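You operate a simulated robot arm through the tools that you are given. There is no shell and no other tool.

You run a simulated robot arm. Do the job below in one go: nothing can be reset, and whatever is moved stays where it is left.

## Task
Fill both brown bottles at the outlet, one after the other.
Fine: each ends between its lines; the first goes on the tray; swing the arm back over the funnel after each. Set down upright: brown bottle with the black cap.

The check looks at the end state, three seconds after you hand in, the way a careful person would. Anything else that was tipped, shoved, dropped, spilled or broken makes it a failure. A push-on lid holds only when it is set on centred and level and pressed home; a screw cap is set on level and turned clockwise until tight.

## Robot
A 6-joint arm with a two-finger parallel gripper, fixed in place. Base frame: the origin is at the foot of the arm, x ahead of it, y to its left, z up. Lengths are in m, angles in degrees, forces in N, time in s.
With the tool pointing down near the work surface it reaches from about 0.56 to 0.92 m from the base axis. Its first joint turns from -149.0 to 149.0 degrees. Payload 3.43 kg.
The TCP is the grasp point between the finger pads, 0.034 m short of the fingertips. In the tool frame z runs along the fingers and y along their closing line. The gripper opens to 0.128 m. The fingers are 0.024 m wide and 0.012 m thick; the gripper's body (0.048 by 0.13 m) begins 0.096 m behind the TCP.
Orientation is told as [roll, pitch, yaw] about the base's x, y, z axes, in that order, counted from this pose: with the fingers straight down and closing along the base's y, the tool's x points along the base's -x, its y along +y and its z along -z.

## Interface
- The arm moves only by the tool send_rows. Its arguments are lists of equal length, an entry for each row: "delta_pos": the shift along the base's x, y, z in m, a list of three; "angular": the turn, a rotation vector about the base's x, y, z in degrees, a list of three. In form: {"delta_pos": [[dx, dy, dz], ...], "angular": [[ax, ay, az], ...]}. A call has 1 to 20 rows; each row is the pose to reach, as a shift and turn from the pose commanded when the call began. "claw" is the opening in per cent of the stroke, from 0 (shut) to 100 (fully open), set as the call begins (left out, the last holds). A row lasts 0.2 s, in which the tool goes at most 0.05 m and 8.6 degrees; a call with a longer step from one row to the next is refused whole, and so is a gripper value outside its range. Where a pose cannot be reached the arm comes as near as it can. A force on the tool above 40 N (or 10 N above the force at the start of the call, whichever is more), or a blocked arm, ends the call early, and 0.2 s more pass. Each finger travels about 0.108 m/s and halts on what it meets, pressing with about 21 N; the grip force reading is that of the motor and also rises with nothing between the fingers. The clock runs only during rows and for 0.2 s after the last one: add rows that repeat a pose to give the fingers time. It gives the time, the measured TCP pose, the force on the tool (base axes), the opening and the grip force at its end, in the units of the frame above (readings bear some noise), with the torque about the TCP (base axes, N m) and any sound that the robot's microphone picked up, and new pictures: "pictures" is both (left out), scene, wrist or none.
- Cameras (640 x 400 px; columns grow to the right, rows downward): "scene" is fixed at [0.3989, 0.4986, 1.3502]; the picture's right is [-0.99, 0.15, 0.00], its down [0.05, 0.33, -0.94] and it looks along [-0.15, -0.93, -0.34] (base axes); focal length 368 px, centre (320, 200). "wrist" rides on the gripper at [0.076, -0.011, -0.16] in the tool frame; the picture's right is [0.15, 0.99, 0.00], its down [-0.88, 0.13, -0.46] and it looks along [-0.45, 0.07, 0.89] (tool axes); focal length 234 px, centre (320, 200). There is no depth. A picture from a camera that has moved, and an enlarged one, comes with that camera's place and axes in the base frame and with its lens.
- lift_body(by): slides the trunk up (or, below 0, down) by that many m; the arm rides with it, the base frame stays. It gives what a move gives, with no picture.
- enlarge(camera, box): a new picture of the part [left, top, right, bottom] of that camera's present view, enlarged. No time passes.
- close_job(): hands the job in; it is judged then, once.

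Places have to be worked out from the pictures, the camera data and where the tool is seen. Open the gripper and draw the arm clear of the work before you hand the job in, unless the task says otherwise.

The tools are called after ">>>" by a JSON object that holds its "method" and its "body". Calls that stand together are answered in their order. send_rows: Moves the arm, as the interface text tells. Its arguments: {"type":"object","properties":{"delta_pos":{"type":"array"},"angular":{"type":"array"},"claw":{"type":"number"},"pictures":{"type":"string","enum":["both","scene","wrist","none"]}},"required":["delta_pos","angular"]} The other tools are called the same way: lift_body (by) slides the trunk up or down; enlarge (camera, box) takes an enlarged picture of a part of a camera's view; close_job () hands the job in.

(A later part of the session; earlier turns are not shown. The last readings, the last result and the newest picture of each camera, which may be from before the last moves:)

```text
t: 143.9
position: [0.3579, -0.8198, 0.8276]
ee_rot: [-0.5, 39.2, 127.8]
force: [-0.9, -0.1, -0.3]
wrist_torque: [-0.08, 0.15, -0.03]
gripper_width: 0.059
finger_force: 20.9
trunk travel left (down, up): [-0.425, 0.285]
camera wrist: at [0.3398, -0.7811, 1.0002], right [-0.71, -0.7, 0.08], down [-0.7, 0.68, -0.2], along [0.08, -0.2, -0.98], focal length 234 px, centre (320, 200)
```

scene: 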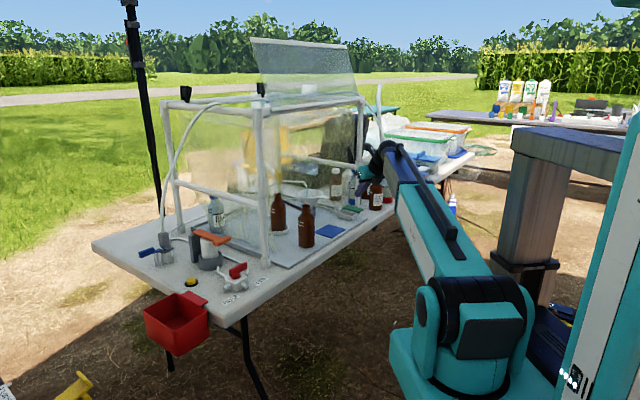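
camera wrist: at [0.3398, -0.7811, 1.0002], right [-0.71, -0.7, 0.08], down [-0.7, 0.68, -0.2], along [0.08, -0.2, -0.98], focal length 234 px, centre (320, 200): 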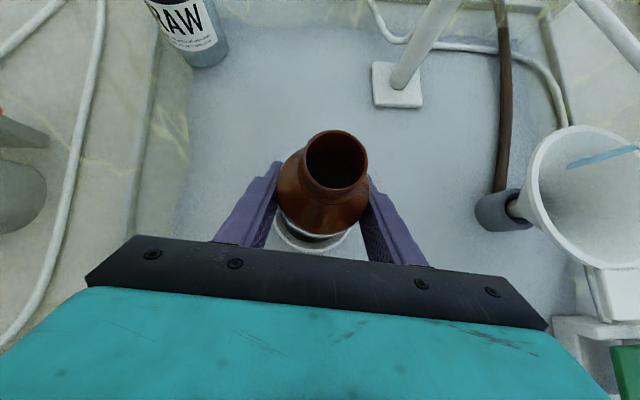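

Gripped at 0.059 m. Lifting it gently straight up out of the ring.

>>> {"method": "send_rows", "body": {"delta_pos": [[0, 0, 0.01], [0, 0, 0.02], [0, 0, 0.03], [0, 0, 0.04], [0, 0, 0.05], [0, 0, 0.055], [0, 0, 0.055]], "angular": [[0, 0, 0], [0, 0, 0], [0, 0, 0], [0, 0, 0], [0, 0, 0], [0, 0, 0], [0, 0, 0]], "claw": 0, "pictures": "both"}}

>>> {"method": "enlarge", "body": {"camera": "scene", "box": [250, 160, 350, 250]}}

```text
t: 145.5
position: [0.3561, -0.8203, 0.8829]
ee_rot: [-0.6, 39.1, 127.7]
force: [-0.5, 0.3, -4.0]
wrist_torque: [-0.02, -0.03, -0.03]
gripper_width: 0.0592
finger_force: 21.0
trunk travel left (down, up): [-0.425, 0.285]
camera wrist: at [0.3396, -0.7809, 1.0552], right [-0.71, -0.7, 0.08], down [-0.7, 0.68, -0.2], along [0.08, -0.2, -0.98], focal length 234 px, centre (320, 200)
```

scene: 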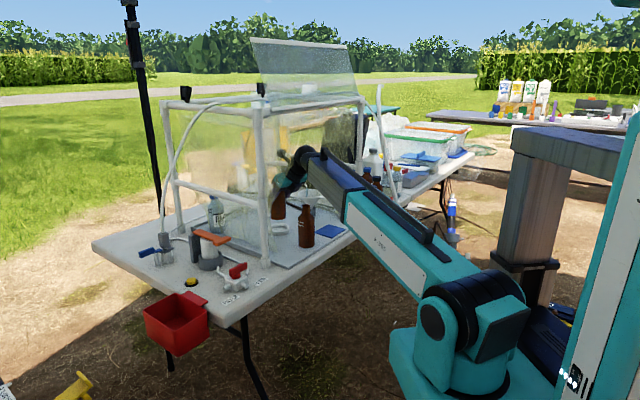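
wrist: 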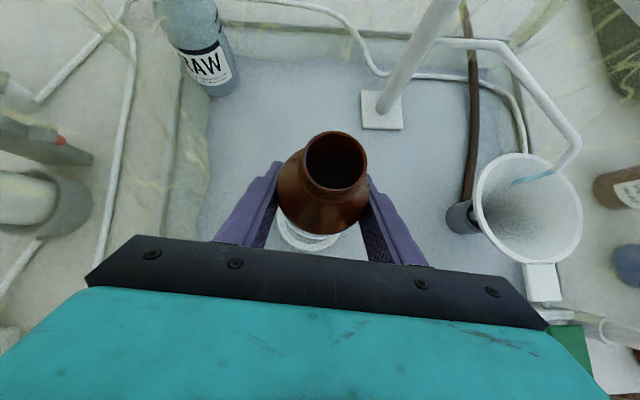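

```text
4.44 times, centred on (300, 205) of scene
camera zoom: at [0.3989, 0.4986, 1.3502], right [-0.99, 0.15, 0.0], down [0.05, 0.33, -0.94], along [-0.15, -0.93, -0.34], focal length 1638 px, centre (409, 178)
```

zoom: 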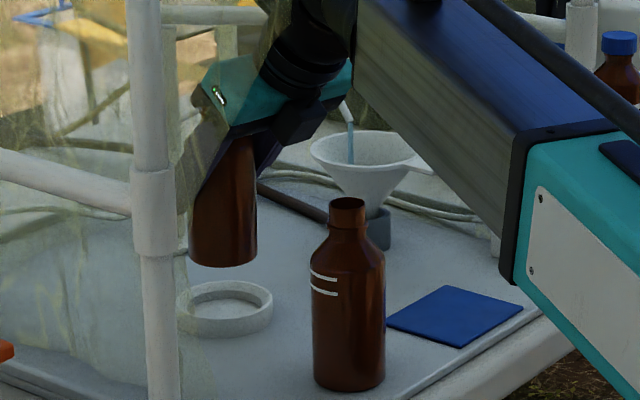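

Bottle 1 is lifted upright (4.0 N) and the ring is clear. Carrying it slowly over to the centre of the blue tray at (0.161, −0.788).

>>> {"method": "send_rows", "body": {"delta_pos": [[-0.02, 0.003, 0], [-0.05, 0.008, 0], [-0.08, 0.013, 0], [-0.11, 0.018, 0], [-0.14, 0.023, 0], [-0.17, 0.028, 0], [-0.19, 0.031, 0], [-0.196, 0.032, 0], [-0.196, 0.032, 0]], "angular": [[0, 0, 0], [0, 0, 0], [0, 0, 0], [0, 0, 0], [0, 0, 0], [0, 0, 0], [0, 0, 0], [0, 0, 0], [0, 0, 0]], "claw": 0, "pictures": "both"}}

>>> {"method": "enlarge", "body": {"camera": "wrist", "box": [220, 80, 420, 250]}}

>>> {"method": "enlarge", "body": {"camera": "scene", "box": [270, 170, 370, 250]}}

```text
t: 147.5
position: [0.1598, -0.7869, 0.8834]
ee_rot: [-0.6, 39.2, 127.7]
force: [0.1, 0.3, -4.4]
wrist_torque: [0.0, 0.0, -0.02]
gripper_width: 0.0588
finger_force: 21.0
trunk travel left (down, up): [-0.425, 0.285]
camera wrist: at [0.143, -0.7476, 1.0556], right [-0.71, -0.7, 0.08], down [-0.7, 0.68, -0.2], along [0.09, -0.2, -0.98], focal length 234 px, centre (320, 200)
```

scene: 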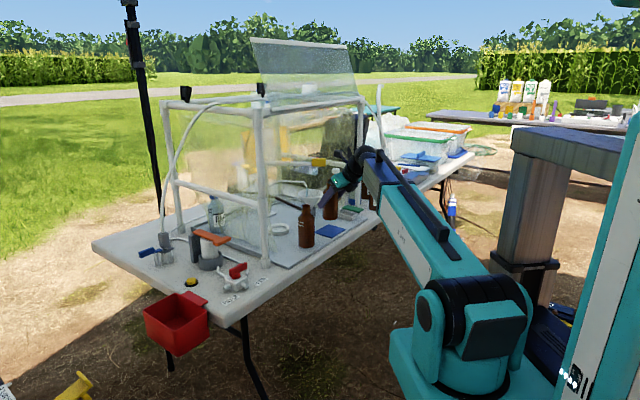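
wrist: 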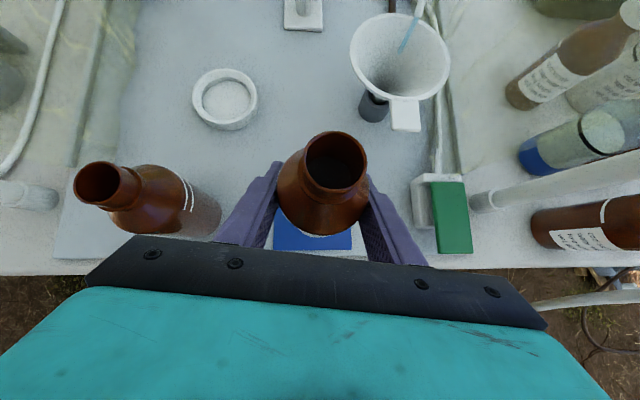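

```text
2.35 times, centred on (320, 165) of wrist
camera zoom: at [0.143, -0.7476, 1.0556], right [-0.71, -0.7, 0.08], down [-0.7, 0.68, -0.2], along [0.09, -0.2, -0.98], focal length 551 px, centre (320, 282)
```

zoom: 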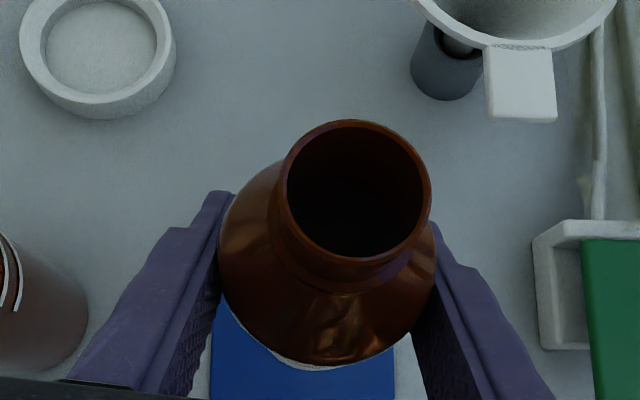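

```text
5.00 times, centred on (320, 210) of scene
camera zoom: at [0.3989, 0.4986, 1.3502], right [-0.99, 0.15, 0.0], down [0.05, 0.33, -0.94], along [-0.15, -0.93, -0.34], focal length 1842 px, centre (320, 150)
```

zoom: 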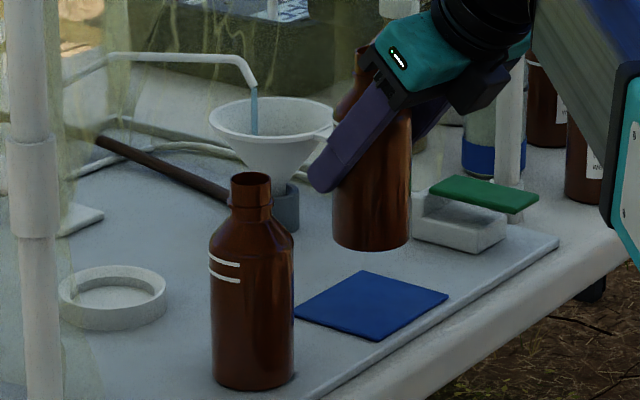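

The bottle hangs right above the tray centre. Lowering slowly toward contact.

>>> {"method": "send_rows", "body": {"delta_pos": [[0, 0, -0.015], [0, 0, -0.028], [0, 0, -0.038], [0, 0, -0.044], [0, 0, -0.047], [0, 0, -0.047]], "angular": [[0, 0, 0], [0, 0, 0], [0, 0, 0], [0, 0, 0], [0, 0, 0], [0, 0, 0]], "claw": 0, "pictures": "none"}}

>>> {"method": "enlarge", "body": {"camera": "scene", "box": [290, 190, 360, 245]}}

```text
t: 148.9
position: [0.1583, -0.7882, 0.8343]
ee_rot: [-0.6, 39.2, 127.7]
force: [0.1, 0.2, -3.3]
wrist_torque: [0.03, -0.01, -0.01]
gripper_width: 0.0587
finger_force: 20.5
trunk travel left (down, up): [-0.425, 0.285]
```

```text
7.27 times, centred on (325, 218) of scene
camera zoom: at [0.3989, 0.4986, 1.3502], right [-0.99, 0.15, 0.0], down [0.05, 0.33, -0.94], along [-0.15, -0.93, -0.34], focal length 2680 px, centre (284, 73)
```

zoom: 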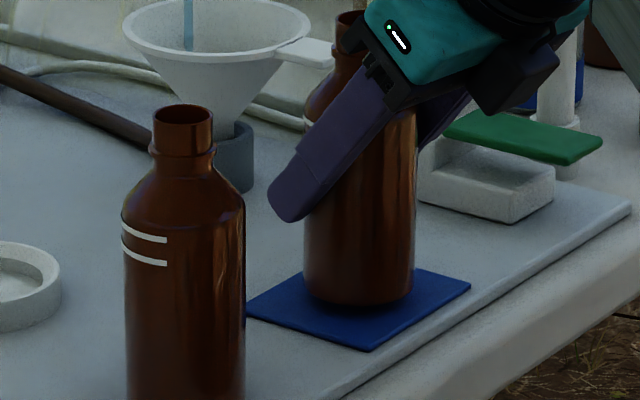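

Nearly down. Lowering in 2 mm steps until the weight transfers.

>>> {"method": "send_rows", "body": {"delta_pos": [[0, 0, -0.001], [0, 0, -0.002], [0, 0, -0.002]], "angular": [[0, 0, 0], [0, 0, 0], [0, 0, 0]], "claw": 0, "pictures": "none"}}

>>> {"method": "send_rows", "body": {"delta_pos": [[0, 0, -0.001], [0, 0, -0.002], [0, 0, -0.002]], "angular": [[0, 0, 0], [0, 0, 0], [0, 0, 0]], "claw": 0, "pictures": "none"}}

```text
t: 149.7
position: [0.1601, -0.788, 0.8318]
ee_rot: [-0.6, 39.2, 127.7]
force: [0.5, 0.7, -3.1]
wrist_torque: [0.0, 0.02, 0.06]
gripper_width: 0.0589
finger_force: 21.3
trunk travel left (down, up): [-0.425, 0.285]
```

```text
t: 150.5
position: [0.1584, -0.788, 0.8298]
ee_rot: [-0.6, 39.2, 127.8]
force: [1.4, 0.4, -3.8]
wrist_torque: [-0.02, -0.03, -0.02]
gripper_width: 0.0588
finger_force: 20.8
trunk travel left (down, up): [-0.425, 0.285]
```

Still hanging. Continuing down in small steps.

>>> {"method": "send_rows", "body": {"delta_pos": [[0, 0, -0.001], [0, 0, -0.002], [0, 0, -0.002]], "angular": [[0, 0, 0], [0, 0, 0], [0, 0, 0]], "claw": 0, "pictures": "none"}}

>>> {"method": "enlarge", "body": {"camera": "scene", "box": [310, 205, 350, 240]}}

```text
t: 151.3
position: [0.1585, -0.7881, 0.8286]
ee_rot: [-0.5, 39.3, 127.7]
force: [-1.1, 1.1, 2.3]
wrist_torque: [-0.01, 0.24, -0.04]
gripper_width: 0.0586
finger_force: 20.5
trunk travel left (down, up): [-0.425, 0.285]
```

```text
11.43 times, centred on (330, 222) of scene
camera zoom: at [0.3989, 0.4986, 1.3502], right [-0.99, 0.15, 0.0], down [0.05, 0.33, -0.94], along [-0.15, -0.93, -0.34], focal length 4211 px, centre (206, -57)
```

zoom: 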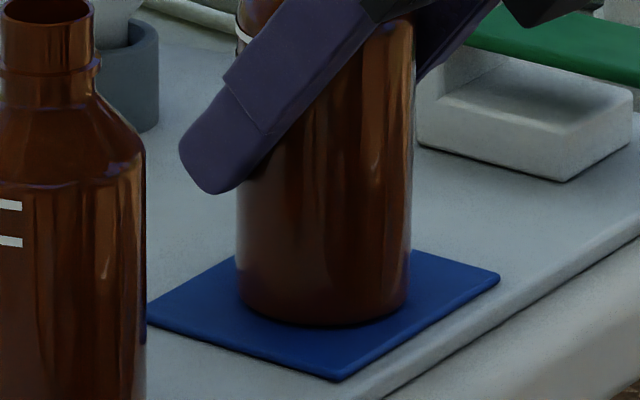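

The weight has transferred (+2.3 N) and the bottle stands squarely on the blue tray. Opening the fingers and backing out along the tool axis.

>>> {"method": "send_rows", "body": {"delta_pos": [[0, 0, 0], [0, 0, 0], [0, 0, 0], [-0.013, 0.0165, 0.026], [-0.026, 0.033, 0.052], [-0.039, 0.05, 0.0775], [-0.045, 0.06, 0.11], [-0.045, 0.06, 0.15]], "angular": [[0, 0, 0], [0, 0, 0], [0, 0, 0], [0, 0, 0], [0, 0, 0], [0, 0, 0], [0, 0, 0], [0, 0, 0]], "claw": 100, "pictures": "both"}}

>>> {"method": "enlarge", "body": {"camera": "scene", "box": [260, 160, 360, 250]}}

```text
t: 153.1
position: [0.1148, -0.7302, 0.9784]
ee_rot: [-0.6, 39.1, 127.8]
force: [-0.5, -0.9, 0.3]
wrist_torque: [0.04, -0.04, -0.01]
gripper_width: 0.1278
finger_force: 0.1
trunk travel left (down, up): [-0.425, 0.285]
camera wrist: at [0.0977, -0.6908, 1.1512], right [-0.71, -0.7, 0.08], down [-0.7, 0.68, -0.2], along [0.08, -0.2, -0.98], focal length 234 px, centre (320, 200)
```

scene: 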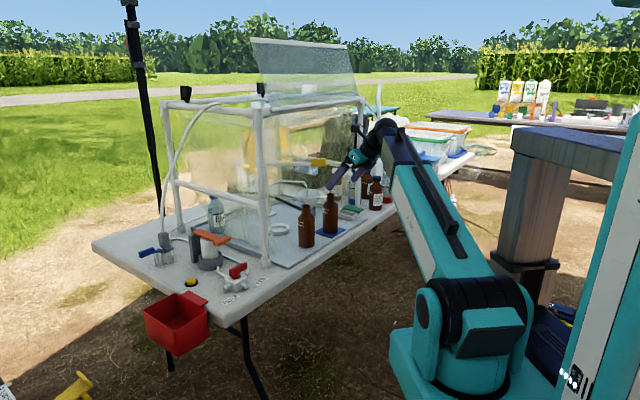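
wrist: 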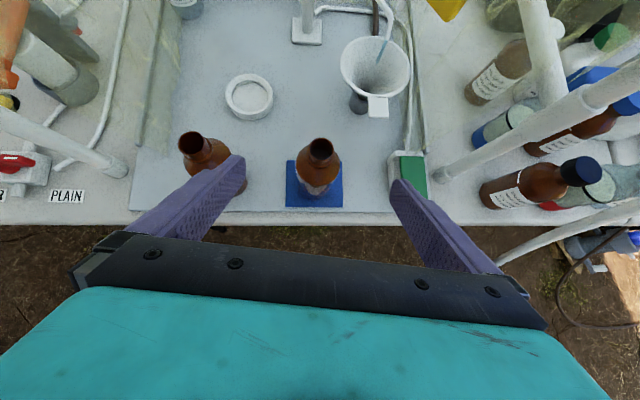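

```text
4.44 times, centred on (310, 205) of scene
camera zoom: at [0.3989, 0.4986, 1.3502], right [-0.99, 0.15, 0.0], down [0.05, 0.33, -0.94], along [-0.15, -0.93, -0.34], focal length 1638 px, centre (364, 178)
```

zoom: 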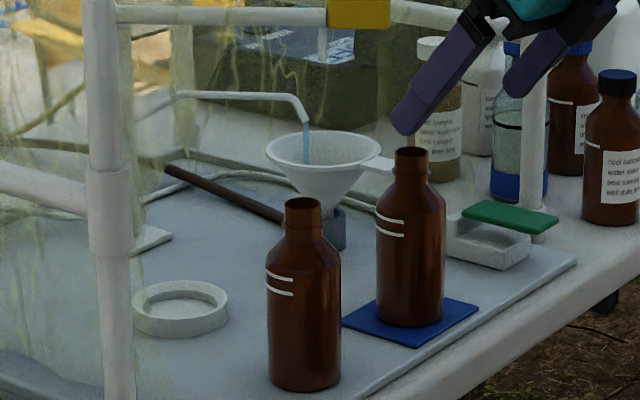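

Bottle 1 stands upright on the blue tray. Now bottle 2: its axis measures about (0.262, −0.686). I'll move above it with heading −32°, fingers open.

>>> {"method": "send_rows", "body": {"delta_pos": [[0.02, 0.005, 0.0], [0.045, 0.012, 0.0], [0.07, 0.02, 0.0], [0.095, 0.027, 0.0], [0.12, 0.035, -0.003], [0.1472, 0.0442, -0.008], [0.1472, 0.0442, -0.012], [0.1472, 0.0442, -0.012]], "angular": [[0, 0, 3], [0, 0, 6], [0, 0, 9], [0, 0, 12], [0, 0, 16], [0, 0, 20], [0, 0, 20], [0, 0, 20]], "claw": 100, "pictures": "wrist"}}

>>> {"method": "enlarge", "body": {"camera": "wrist", "box": [220, 80, 420, 250]}}

```text
t: 154.9
position: [0.2631, -0.6822, 0.9674]
ee_rot: [-0.6, 39.2, 147.6]
force: [0.3, 0.8, 0.5]
wrist_torque: [-0.05, -0.03, -0.02]
gripper_width: 0.1281
finger_force: 0.0
trunk travel left (down, up): [-0.425, 0.285]
camera wrist: at [0.2328, -0.6509, 1.141], right [-0.43, -0.9, 0.08], down [-0.89, 0.4, -0.2], along [0.15, -0.16, -0.98], focal length 234 px, centre (320, 200)
```

wrist: 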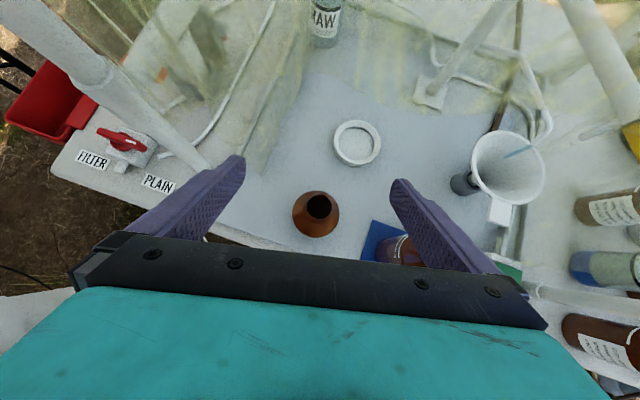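

```text
2.35 times, centred on (320, 165) of wrist
camera zoom: at [0.2328, -0.6509, 1.141], right [-0.43, -0.9, 0.08], down [-0.89, 0.4, -0.2], along [0.15, -0.16, -0.98], focal length 551 px, centre (320, 282)
```

zoom: 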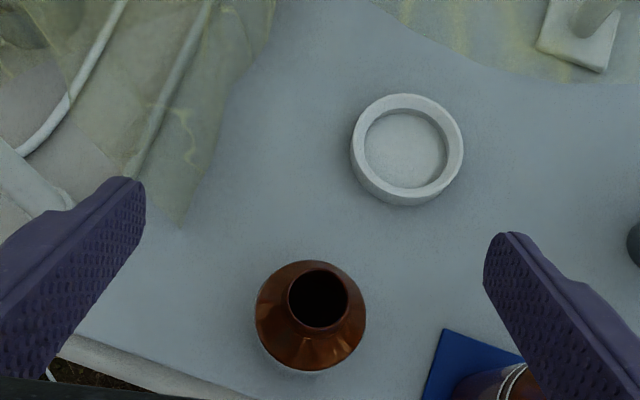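

Bottle 2's mouth is at (0.263, −0.687), and the empty ring's centre at (0.359, −0.820). Descending around bottle 2.

>>> {"method": "send_rows", "body": {"delta_pos": [[0, -0.005, -0.03], [0, -0.005, -0.065], [0, -0.005, -0.1], [0, -0.005, -0.13], [0, -0.005, -0.1415], [0, -0.005, -0.1415]], "angular": [[0, 0, 0], [0, 0, 0], [0, 0, 0], [0, 0, 0], [0, 0, 0], [0, 0, 0]], "claw": 100, "pictures": "both"}}

>>> {"method": "enlarge", "body": {"camera": "wrist", "box": [220, 80, 420, 250]}}

>>> {"method": "enlarge", "body": {"camera": "scene", "box": [260, 160, 360, 260]}}

```text
t: 156.3
position: [0.2627, -0.6899, 0.827]
ee_rot: [-0.6, 39.2, 147.7]
force: [-0.6, -1.2, -0.2]
wrist_torque: [-0.01, -0.02, 0.0]
gripper_width: 0.1281
finger_force: 0.2
trunk travel left (down, up): [-0.425, 0.285]
camera wrist: at [0.2315, -0.6588, 0.9999], right [-0.43, -0.9, 0.08], down [-0.89, 0.4, -0.2], along [0.15, -0.16, -0.98], focal length 234 px, centre (320, 200)
```

scene: 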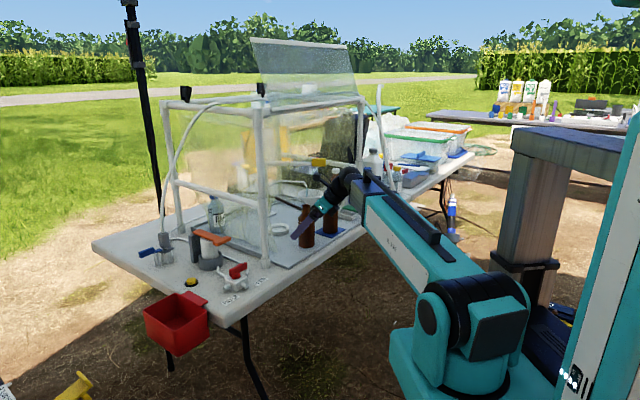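
wrist: 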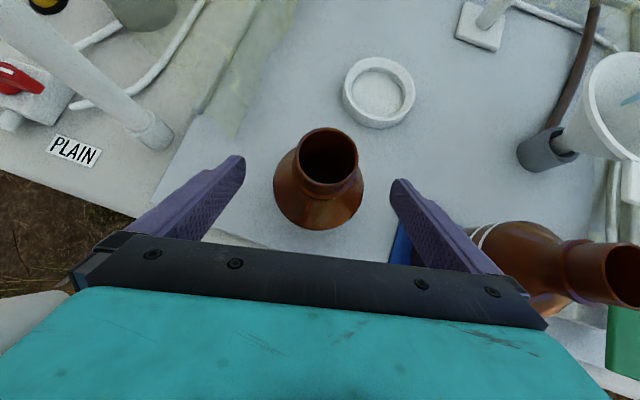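

```text
2.35 times, centred on (320, 165) of wrist
camera zoom: at [0.2315, -0.6588, 0.9999], right [-0.43, -0.9, 0.08], down [-0.89, 0.4, -0.2], along [0.15, -0.16, -0.98], focal length 551 px, centre (320, 282)
```

zoom: 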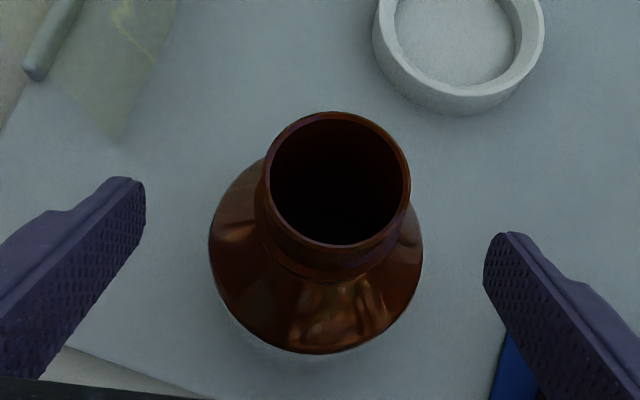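

```text
4.00 times, centred on (310, 210) of scene
camera zoom: at [0.3989, 0.4986, 1.3502], right [-0.99, 0.15, 0.0], down [0.05, 0.33, -0.94], along [-0.15, -0.93, -0.34], focal length 1474 px, centre (360, 160)
```

zoom: 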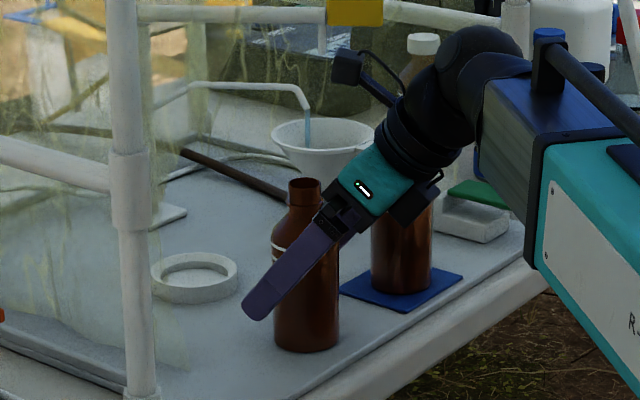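

Bottle 2 is centred between the fingers and bottle 1 is clear. Closing.

>>> {"method": "send_rows", "body": {"delta_pos": [[0, 0, 0], [0, 0, 0], [0, 0, 0], [0, 0, 0]], "angular": [[0, 0, 0], [0, 0, 0], [0, 0, 0], [0, 0, 0]], "claw": 0, "pictures": "none"}}

>>> {"method": "send_rows", "body": {"delta_pos": [[0, 0, 0.01], [0, 0, 0.02], [0, 0, 0.03], [0, 0, 0.04], [0, 0, 0.05], [0, 0, 0.055], [0, 0, 0.055]], "angular": [[0, 0, 0], [0, 0, 0], [0, 0, 0], [0, 0, 0], [0, 0, 0], [0, 0, 0], [0, 0, 0]], "claw": 0, "pictures": "both"}}

>>> {"method": "enlarge", "body": {"camera": "scene", "box": [260, 160, 360, 260]}}

```text
t: 157.3
position: [0.2614, -0.6888, 0.8267]
ee_rot: [-0.6, 39.2, 147.7]
force: [0.5, -0.2, -0.3]
wrist_torque: [-0.11, 0.03, 0.0]
gripper_width: 0.0585
finger_force: 21.5
trunk travel left (down, up): [-0.425, 0.285]
```

```text
t: 158.9
position: [0.2626, -0.6879, 0.8805]
ee_rot: [-0.6, 39.2, 147.8]
force: [-0.6, 0.3, -2.8]
wrist_torque: [0.0, -0.02, 0.0]
gripper_width: 0.0584
finger_force: 20.8
trunk travel left (down, up): [-0.425, 0.285]
camera wrist: at [0.2328, -0.6577, 1.0538], right [-0.43, -0.9, 0.08], down [-0.89, 0.4, -0.2], along [0.15, -0.16, -0.98], focal length 234 px, centre (320, 200)
```

scene: 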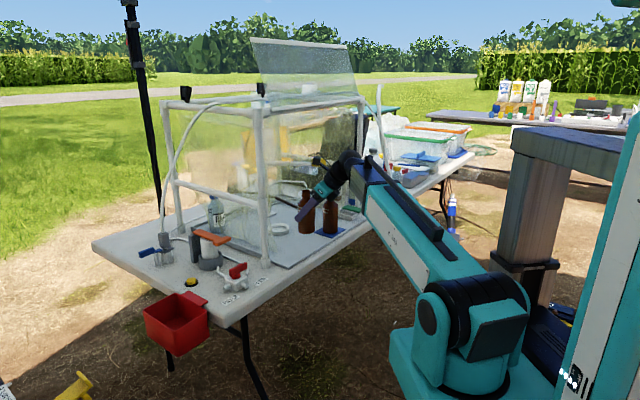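
wrist: 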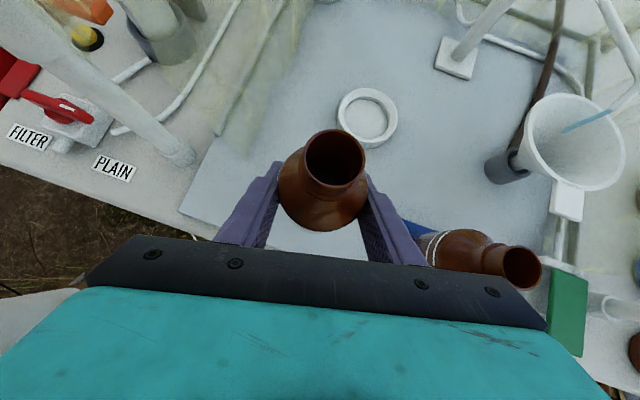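

```text
4.00 times, centred on (310, 210) of scene
camera zoom: at [0.3989, 0.4986, 1.3502], right [-0.99, 0.15, 0.0], down [0.05, 0.33, -0.94], along [-0.15, -0.93, -0.34], focal length 1474 px, centre (360, 160)
```

zoom: 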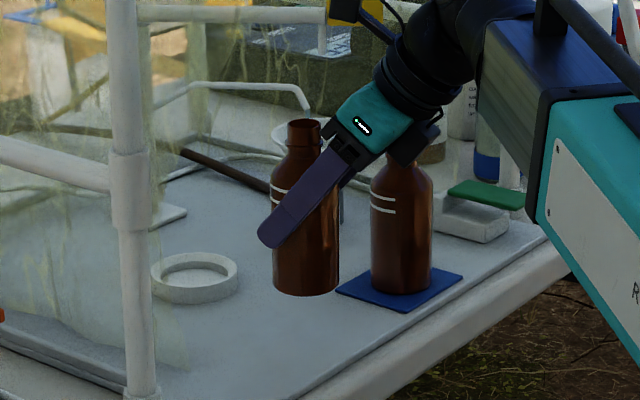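

Bottle 2 is lifted upright. Carrying it over the ring centre (0.359, −0.820).

>>> {"method": "send_rows", "body": {"delta_pos": [[0.01, -0.014, 0], [0.028, -0.038, 0], [0.046, -0.063, 0], [0.064, -0.088, 0], [0.08, -0.11, 0], [0.092, -0.126, 0], [0.0964, -0.132, 0], [0.0964, -0.132, 0]], "angular": [[0, 0, 0], [0, 0, 0], [0, 0, 0], [0, 0, 0], [0, 0, 0], [0, 0, 0], [0, 0, 0], [0, 0, 0]], "claw": 0, "pictures": "both"}}

>>> {"method": "enlarge", "body": {"camera": "wrist", "box": [240, 100, 400, 250]}}

>>> {"method": "enlarge", "body": {"camera": "scene", "box": [250, 170, 320, 240]}}

```text
t: 160.7
position: [0.36, -0.8224, 0.8793]
ee_rot: [-0.6, 39.1, 147.6]
force: [0.4, 0.1, -2.9]
wrist_torque: [0.0, -0.04, 0.0]
gripper_width: 0.0586
finger_force: 21.3
trunk travel left (down, up): [-0.425, 0.285]
camera wrist: at [0.329, -0.7908, 1.0528], right [-0.43, -0.9, 0.08], down [-0.89, 0.4, -0.2], along [0.15, -0.16, -0.98], focal length 234 px, centre (320, 200)
```

scene: 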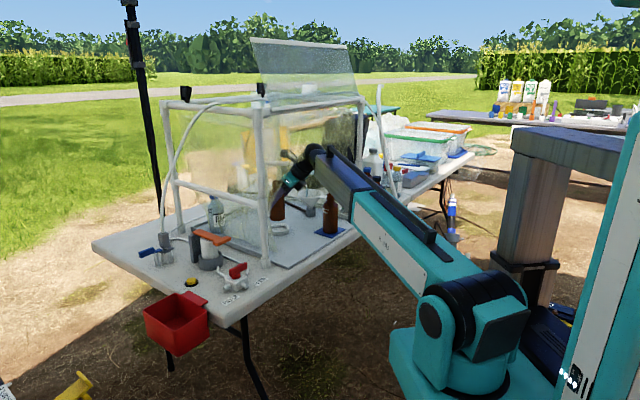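
wrist: 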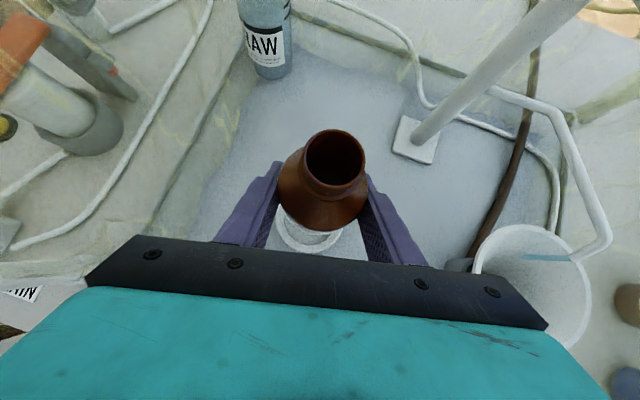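

```text
2.67 times, centred on (320, 175) of wrist
camera zoom: at [0.329, -0.7908, 1.0528], right [-0.43, -0.9, 0.08], down [-0.89, 0.4, -0.2], along [0.15, -0.16, -0.98], focal length 624 px, centre (320, 267)
```

zoom: 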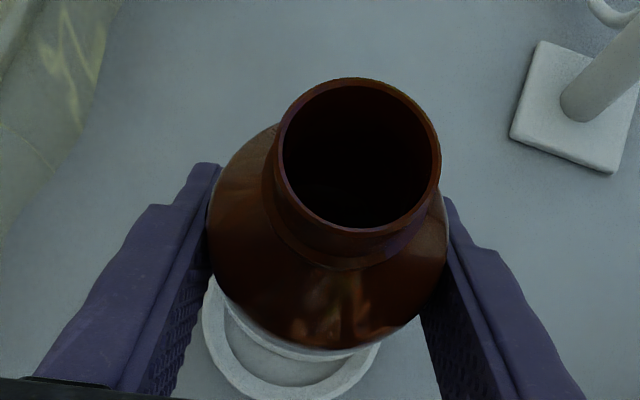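

```text
5.71 times, centred on (285, 205) of scene
camera zoom: at [0.3989, 0.4986, 1.3502], right [-0.99, 0.15, 0.0], down [0.05, 0.33, -0.94], along [-0.15, -0.93, -0.34], focal length 2105 px, centre (520, 171)
```

zoom: 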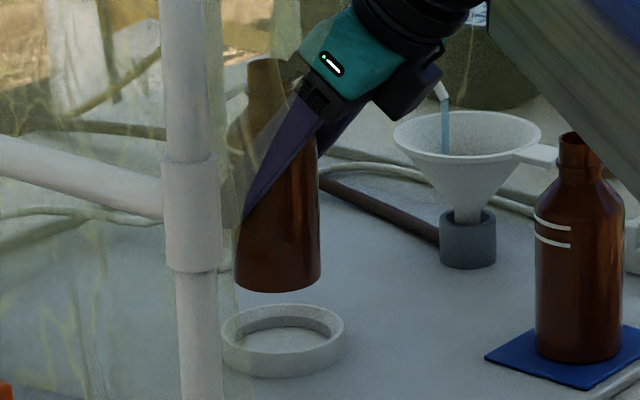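

The bottle axis is within 2 mm of the ring centre. Adjusting slightly and lowering into the ring.

>>> {"method": "send_rows", "body": {"delta_pos": [[0.0015, 0.0008, -0.005], [0.0015, 0.0008, -0.018], [0.0015, 0.0008, -0.03], [0.0015, 0.0008, -0.038], [0.0015, 0.0008, -0.042], [0.0015, 0.0008, -0.042]], "angular": [[0, 0, 0], [0, 0, 0], [0, 0, 0], [0, 0, 0], [0, 0, 0], [0, 0, 0]], "claw": 0, "pictures": "wrist"}}

>>> {"method": "enlarge", "body": {"camera": "scene", "box": [250, 170, 320, 240]}}

```text
t: 162.1
position: [0.3604, -0.8196, 0.8387]
ee_rot: [-0.6, 39.2, 147.8]
force: [-0.1, -0.7, -2.9]
wrist_torque: [-0.01, -0.01, 0.03]
gripper_width: 0.0587
finger_force: 20.9
trunk travel left (down, up): [-0.425, 0.285]
camera wrist: at [0.33, -0.7887, 1.0117], right [-0.43, -0.9, 0.08], down [-0.89, 0.4, -0.2], along [0.15, -0.16, -0.98], focal length 234 px, centre (320, 200)
```

wrist: 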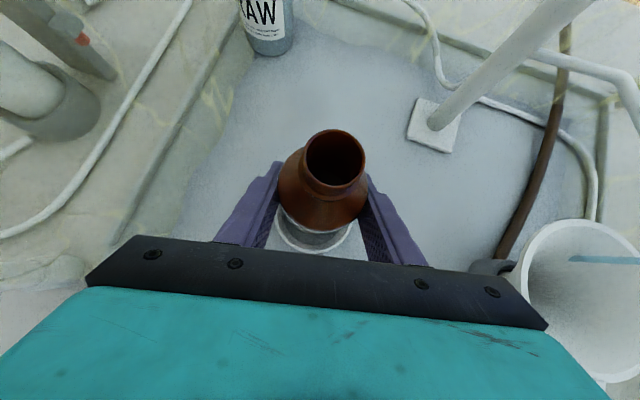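

```text
5.71 times, centred on (285, 205) of scene
camera zoom: at [0.3989, 0.4986, 1.3502], right [-0.99, 0.15, 0.0], down [0.05, 0.33, -0.94], along [-0.15, -0.93, -0.34], focal length 2105 px, centre (520, 171)
```

zoom: 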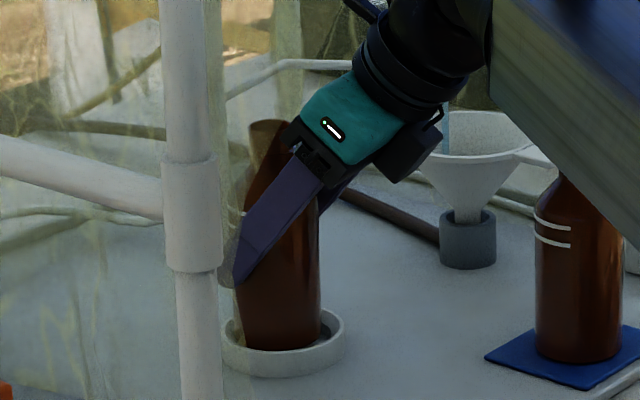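

Bottle 2 is entering the ring cleanly. Lowering in 2 mm steps to contact.

>>> {"method": "send_rows", "body": {"delta_pos": [[0, 0, -0.002], [0, 0, -0.004], [0, 0, -0.006], [0, 0, -0.006]], "angular": [[0, 0, 0], [0, 0, 0], [0, 0, 0], [0, 0, 0]], "claw": 0, "pictures": "none"}}

>>> {"method": "send_rows", "body": {"delta_pos": [[0, 0, -0.001], [0, 0, -0.002], [0, 0, -0.002]], "angular": [[0, 0, 0], [0, 0, 0], [0, 0, 0]], "claw": 0, "pictures": "none"}}

```text
t: 163.1
position: [0.3605, -0.8194, 0.8326]
ee_rot: [-0.6, 39.2, 147.6]
force: [-1.2, 1.0, -2.4]
wrist_torque: [0.05, 0.06, 0.01]
gripper_width: 0.0585
finger_force: 21.4
trunk travel left (down, up): [-0.425, 0.285]
```

```text
t: 163.9
position: [0.3604, -0.8191, 0.8315]
ee_rot: [-0.7, 39.3, 147.7]
force: [-0.3, 6.8, 5.7]
wrist_torque: [0.24, 0.2, 0.13]
gripper_width: 0.0584
finger_force: 21.0
trunk travel left (down, up): [-0.425, 0.285]
```

Contact (5.7 N up, some sideways). Checking that it is seated inside the ring rather than on its rim.

>>> {"method": "enlarge", "body": {"camera": "scene", "box": [262, 200, 302, 240]}}

>>> {"method": "enlarge", "body": {"camera": "wrist", "box": [240, 120, 400, 260]}}

```text
10.00 times, centred on (282, 220) of scene
camera zoom: at [0.3989, 0.4986, 1.3502], right [-0.99, 0.15, 0.0], down [0.05, 0.33, -0.94], along [-0.15, -0.93, -0.34], focal length 3684 px, centre (700, 0)
```

zoom: 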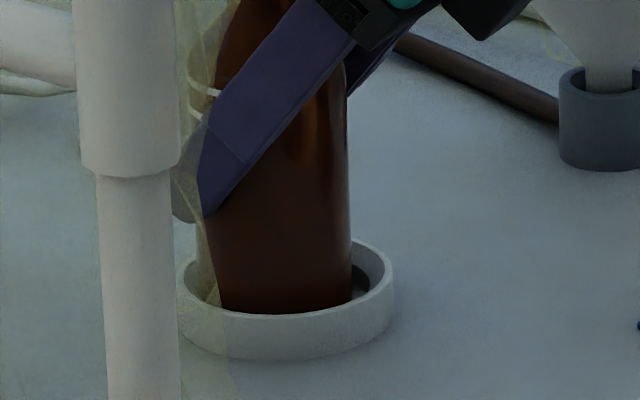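

```text
2.86 times, centred on (320, 190) of wrist
camera zoom: at [0.3303, -0.7884, 1.0043], right [-0.43, -0.9, 0.08], down [-0.89, 0.4, -0.21], along [0.15, -0.16, -0.97], focal length 669 px, centre (320, 229)
```

zoom: 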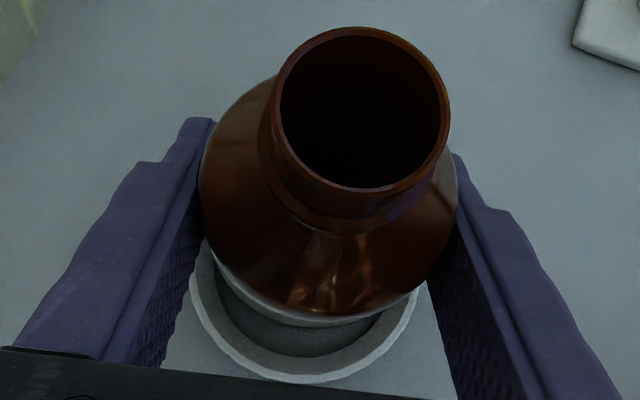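

The bottle sits inside the ring but presses against its far wall. I'll raise 1.5 mm, shift 4 mm toward the robot, and set down again.

>>> {"method": "send_rows", "body": {"delta_pos": [[0, 0, 0.0015], [-0.0017, 0.001, 0.0015], [-0.0034, 0.0021, 0.0015], [-0.0034, 0.0021, 0.0], [-0.0034, 0.0021, 0.0]], "angular": [[0, 0, 0], [0, 0, 0], [0, 0, 0], [0, 0, 0], [0, 0, 0]], "claw": 0, "pictures": "none"}}

>>> {"method": "enlarge", "body": {"camera": "wrist", "box": [240, 120, 400, 260]}}

```text
t: 165.1
position: [0.3558, -0.8183, 0.8307]
ee_rot: [-0.4, 39.3, 147.8]
force: [0.4, -1.6, 7.5]
wrist_torque: [-0.24, 0.25, 0.06]
gripper_width: 0.0583
finger_force: 20.7
trunk travel left (down, up): [-0.425, 0.285]
```

```text
2.86 times, centred on (320, 190) of wrist
camera zoom: at [0.3264, -0.7876, 1.0041], right [-0.43, -0.9, 0.09], down [-0.89, 0.4, -0.21], along [0.15, -0.16, -0.97], focal length 669 px, centre (320, 229)
```

zoom: 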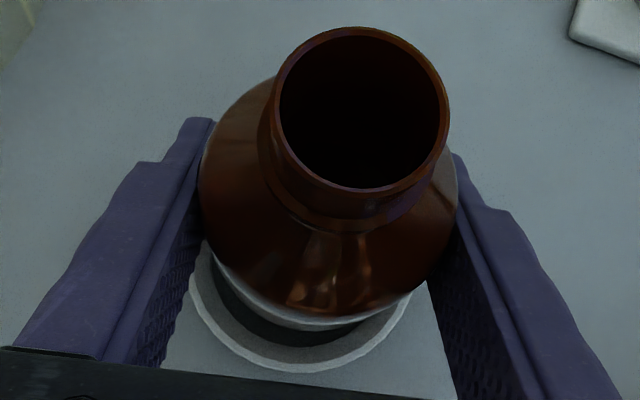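

Lateral force is gone and the bottle is seated on the ring's floor. Releasing and backing out.

>>> {"method": "send_rows", "body": {"delta_pos": [[0, 0, 0.001], [0, 0, 0.001], [0, 0, 0.001], [-0.015, 0.009, 0.022], [-0.03, 0.018, 0.044], [-0.045, 0.027, 0.066]], "angular": [[0, 0, 0], [0, 0, 0], [0, 0, 0], [0, 0, 0], [0, 0, 0], [0, 0, 0]], "claw": 100, "pictures": "both"}}

>>> {"method": "enlarge", "body": {"camera": "scene", "box": [255, 170, 355, 240]}}

>>> {"method": "enlarge", "body": {"camera": "wrist", "box": [240, 80, 400, 220]}}

```text
t: 166.5
position: [0.3133, -0.7923, 0.893]
ee_rot: [-0.6, 39.2, 147.7]
force: [-0.1, 0.9, -0.3]
wrist_torque: [-0.01, 0.01, -0.01]
gripper_width: 0.128
finger_force: 0.0
trunk travel left (down, up): [-0.425, 0.285]
camera wrist: at [0.2828, -0.7619, 1.0661], right [-0.43, -0.9, 0.08], down [-0.89, 0.4, -0.2], along [0.15, -0.16, -0.98], focal length 234 px, centre (320, 200)
```

scene: 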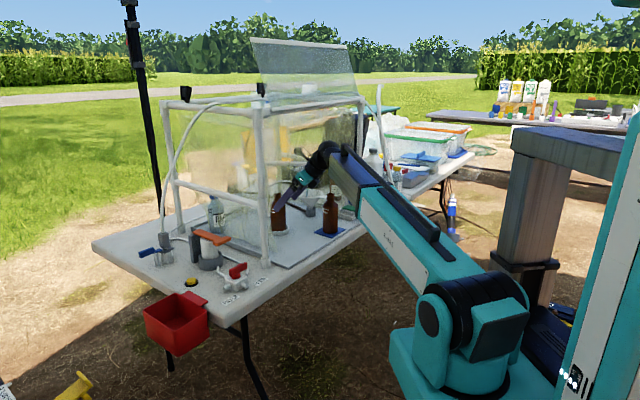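
wrist: 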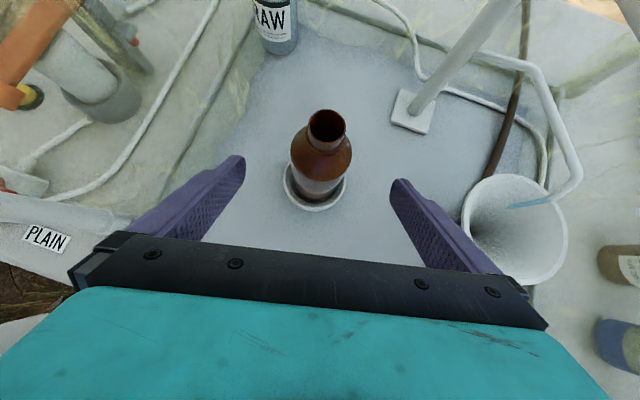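

```text
5.71 times, centred on (305, 205) of scene
camera zoom: at [0.3989, 0.4986, 1.3502], right [-0.99, 0.15, 0.0], down [0.05, 0.33, -0.94], along [-0.15, -0.93, -0.34], focal length 2105 px, centre (406, 171)
```

zoom: 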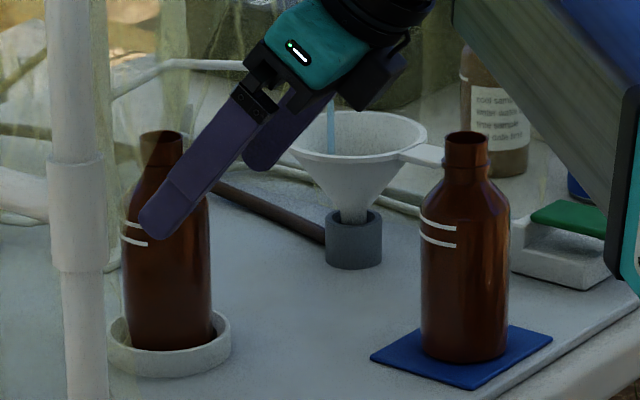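

```text
2.86 times, centred on (320, 150) of wrist
camera zoom: at [0.2828, -0.7619, 1.0661], right [-0.43, -0.9, 0.08], down [-0.89, 0.4, -0.2], along [0.15, -0.16, -0.98], focal length 669 px, centre (320, 343)
```

zoom: 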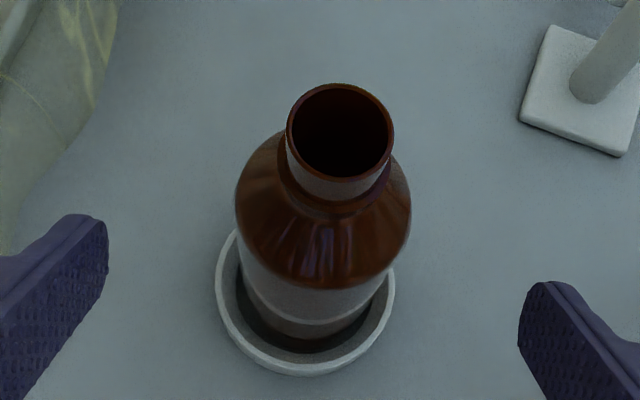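

Bottle 2 stands in the ring with its mouth at (0.357, −0.818), same as bottle 1 had. Now back up, and round to the grip at the funnel.

>>> {"method": "send_rows", "body": {"delta_pos": [[0.0, 0.01, 0.045], [-0.01, 0.02, 0.0916]], "angular": [[0, 0, 0], [0, 0, 0]], "claw": 100, "pictures": "none"}}

>>> {"method": "send_rows", "body": {"delta_pos": [[-0.04, 0.015, 0.0], [-0.085, 0.02, 0.0], [-0.13, 0.015, 0.0], [-0.17, -0.005, 0.0], [-0.2, -0.04, 0.0], [-0.222, -0.075, 0.0], [-0.231, -0.1, 0.0], [-0.206, -0.123, 0.0], [-0.179, -0.146, -0.001], [-0.154, -0.168, -0.001], [-0.128, -0.19, -0.001], [-0.128, -0.19, -0.001]], "angular": [[0, 0, -1], [0, 0, -2], [0, 0, -4], [0, 0, -6], [0, 0, -7], [0, 0, -8.4], [0, 0, -8.4], [0, 0, -8.4], [0, 0, -8.4], [0, 0, -8.4], [0, 0, -8.4], [0, 0, -8.4]], "claw": 42, "pictures": "wrist"}}

>>> {"method": "enlarge", "body": {"camera": "wrist", "box": [240, 80, 400, 240]}}

```text
t: 167.1
position: [0.3035, -0.7707, 0.987]
ee_rot: [-0.6, 39.3, 147.8]
force: [0.5, -0.2, -0.2]
wrist_torque: [0.01, -0.01, -0.02]
gripper_width: 0.1277
finger_force: 0.0
trunk travel left (down, up): [-0.425, 0.285]
```

```text
t: 169.7
position: [0.1745, -0.9618, 0.9857]
ee_rot: [-0.7, 39.1, 139.4]
force: [0.1, 6.9, -3.4]
wrist_torque: [0.09, 0.23, 0.25]
gripper_width: 0.0567
finger_force: 2.4
trunk travel left (down, up): [-0.425, 0.285]
camera wrist: at [0.1492, -0.9273, 1.1586], right [-0.55, -0.83, 0.08], down [-0.82, 0.53, -0.2], along [0.12, -0.18, -0.98], focal length 234 px, centre (320, 200)
```

wrist: 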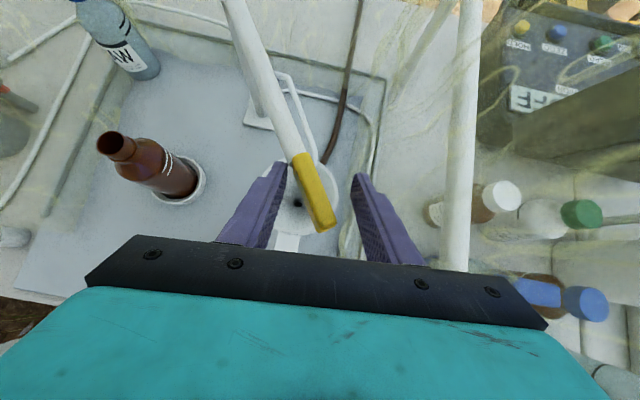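

```text
2.50 times, centred on (320, 160) of wrist
camera zoom: at [0.1492, -0.9273, 1.1586], right [-0.55, -0.83, 0.08], down [-0.82, 0.53, -0.2], along [0.12, -0.18, -0.98], focal length 585 px, centre (320, 300)
```

zoom: 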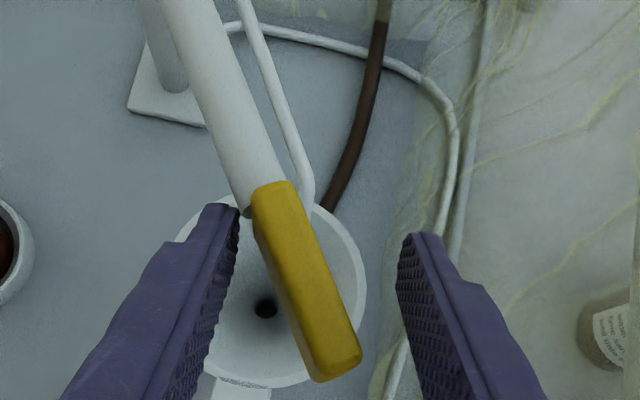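

The grip is between the fingers (light touch). Swinging the arm over bottle 2.

>>> {"method": "send_rows", "body": {"delta_pos": [[0.002, 0.004, 0], [0.0115, 0.0366, 0], [0.0253, 0.0661, 0], [0.0431, 0.0935, 0], [0.0645, 0.1182, 0], [0.0892, 0.1396, 0], [0.1166, 0.1574, 0], [0.1461, 0.1712, 0], [0.1754, 0.1802, 0], [0.1885, 0.1835, 0]], "angular": [[0, 0, 0], [0, 0, -1.3], [0, 0, -2.6], [0, 0, -3.9], [0, 0, -5.2], [0, 0, -6.5], [0, 0, -7.8], [0, 0, -9.1], [0, 0, -10.4], [0, 0, -11]], "claw": 33, "pictures": "wrist"}}

>>> {"method": "enlarge", "body": {"camera": "scene", "box": [255, 155, 305, 205]}}

```text
t: 171.9
position: [0.3552, -0.7782, 0.9854]
ee_rot: [-0.4, 38.8, 127.9]
force: [-32.4, 10.9, -7.1]
wrist_torque: [0.3, 0.32, -1.24]
gripper_width: 0.0529
finger_force: 9.5
trunk travel left (down, up): [-0.425, 0.285]
camera wrist: at [0.3376, -0.7398, 1.1584], right [-0.71, -0.7, 0.09], down [-0.7, 0.68, -0.2], along [0.08, -0.2, -0.98], focal length 234 px, centre (320, 200)
```

wrist: 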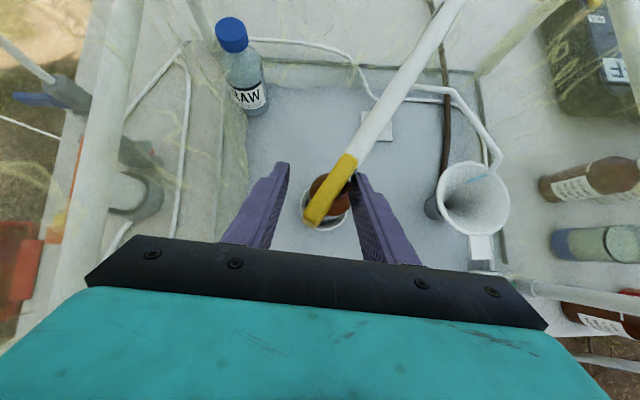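

```text
8.00 times, centred on (280, 180) of scene
camera zoom: at [0.3989, 0.4986, 1.3502], right [-0.99, 0.15, 0.0], down [0.05, 0.33, -0.94], along [-0.15, -0.93, -0.34], focal length 2948 px, centre (640, 360)
```

zoom: 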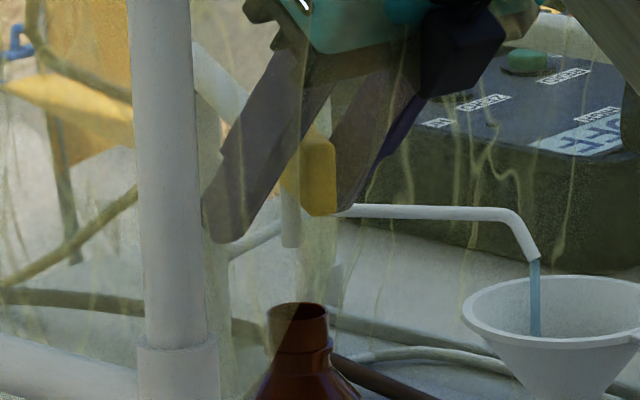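

Over bottle 2, the stub is within ~4 mm of the mouth centre. Withdrawing to the plate.

>>> {"method": "send_rows", "body": {"delta_pos": [[-0.018, 0.0, 0.0], [-0.042, 0.03, 0.0], [-0.067, 0.06, 0.0], [-0.105, 0.06, 0.0], [-0.15, 0.045, 0.0], [-0.195, 0.03, 0.0], [-0.238, 0.01, 0.0], [-0.273, -0.015, -0.015], [-0.304, -0.04, -0.043], [-0.323, -0.065, -0.08], [-0.335, -0.08, -0.115], [-0.335, -0.08, -0.1225], [-0.335, -0.08, -0.1225]], "angular": [[0, 0, 0], [0, 0, 0], [0, 0, 0], [0, 0, -3], [0, 0, -6], [0, 0, -9], [0, 0, -12], [0, 0, -15], [0, 0, -18], [0, 0, -18], [0, 0, -18], [0, 0, -18], [0, 0, -18]], "claw": 42, "pictures": "both"}}

>>> {"method": "enlarge", "body": {"camera": "scene", "box": [255, 155, 375, 235]}}

>>> {"method": "enlarge", "body": {"camera": "scene", "box": [265, 165, 290, 200]}}

```text
t: 174.7
position: [0.0287, -0.8572, 0.8623]
ee_rot: [-0.6, 39.3, 110.3]
force: [-0.5, 0.1, -0.5]
wrist_torque: [0.0, 0.02, 0.04]
gripper_width: 0.0538
finger_force: 0.2
trunk travel left (down, up): [-0.425, 0.285]
camera wrist: at [0.0233, -0.8147, 1.0349], right [-0.89, -0.46, 0.08], down [-0.46, 0.86, -0.2], along [0.02, -0.22, -0.98], focal length 234 px, centre (320, 200)
```

scene: 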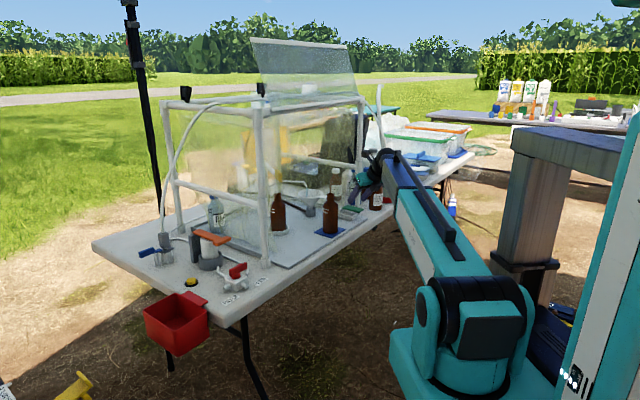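
wrist: 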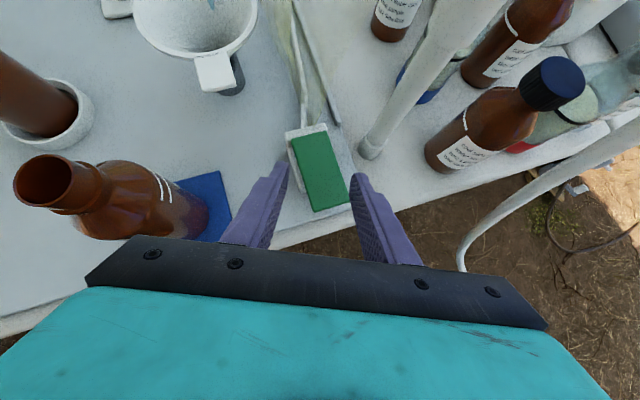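

```text
5.00 times, centred on (315, 195) of scene
camera zoom: at [0.3989, 0.4986, 1.3502], right [-0.99, 0.15, 0.0], down [0.05, 0.33, -0.94], along [-0.15, -0.93, -0.34], focal length 1842 px, centre (345, 225)
```

zoom: 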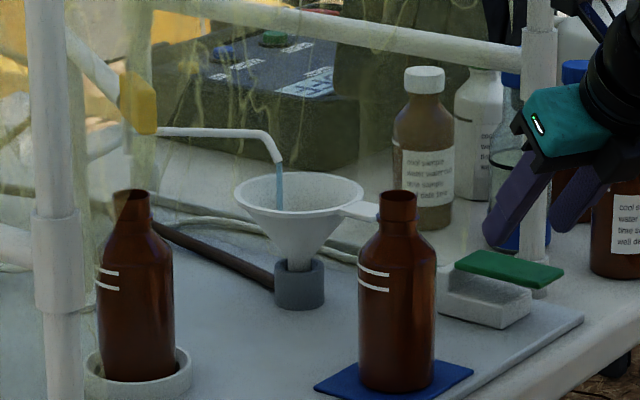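

```text
11.43 times, centred on (278, 182) of scene
camera zoom: at [0.3989, 0.4986, 1.3502], right [-0.99, 0.15, 0.0], down [0.05, 0.33, -0.94], along [-0.15, -0.93, -0.34], focal length 4211 px, centre (806, 400)
```

zoom: 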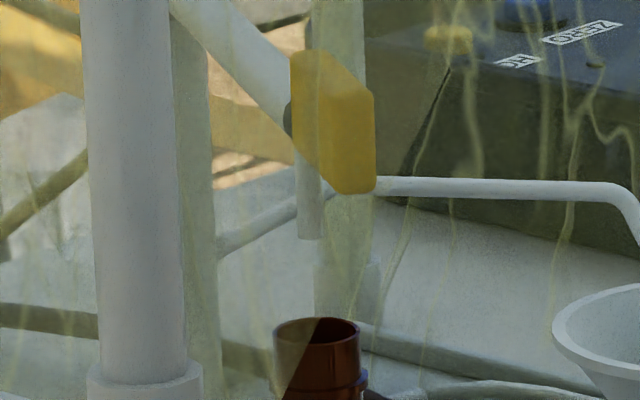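

Stub aligned within ~2.5 mm. Closing fingers and lowering to light contact with the plate.

>>> {"method": "send_rows", "body": {"delta_pos": [[0.0008, -0.0008, 0.0], [0.0008, -0.0008, -0.012], [0.0008, -0.0008, -0.024], [0.0008, -0.0008, -0.0305], [0.0008, -0.0008, -0.0305]], "angular": [[0, 0, 0], [0, 0, 0], [0, 0, 0], [0, 0, 0], [0, 0, 0]], "claw": 0, "pictures": "none"}}

>>> {"method": "send_rows", "body": {"delta_pos": [[0, 0, 0]], "angular": [[0, 0, 0]], "claw": 0, "pictures": "none"}}

```text
t: 175.9
position: [0.0286, -0.858, 0.8321]
ee_rot: [-0.6, 39.2, 110.3]
force: [0.5, -0.4, -0.4]
wrist_torque: [0.01, -0.06, 0.0]
gripper_width: 0.0002
finger_force: 21.0
trunk travel left (down, up): [-0.425, 0.285]
```

```text
t: 176.3
position: [0.0291, -0.8596, 0.8322]
ee_rot: [-0.5, 39.2, 110.4]
force: [-0.5, -0.1, -0.1]
wrist_torque: [0.03, -0.02, 0.01]
gripper_width: 0.0001
finger_force: 21.0
trunk travel left (down, up): [-0.425, 0.285]
```

Not touching yet. Lowering 1 mm more.

>>> {"method": "send_rows", "body": {"delta_pos": [[0, 0, -0.001], [0, 0, -0.001]], "angular": [[0, 0, 0], [0, 0, 0]], "claw": 0, "pictures": "none"}}

```text
t: 176.9
position: [0.0291, -0.8577, 0.8328]
ee_rot: [-0.7, 39.1, 110.3]
force: [-0.5, 0.4, -0.1]
wrist_torque: [-0.02, -0.02, 0.0]
gripper_width: 0.0
finger_force: 21.5
trunk travel left (down, up): [-0.425, 0.285]
```

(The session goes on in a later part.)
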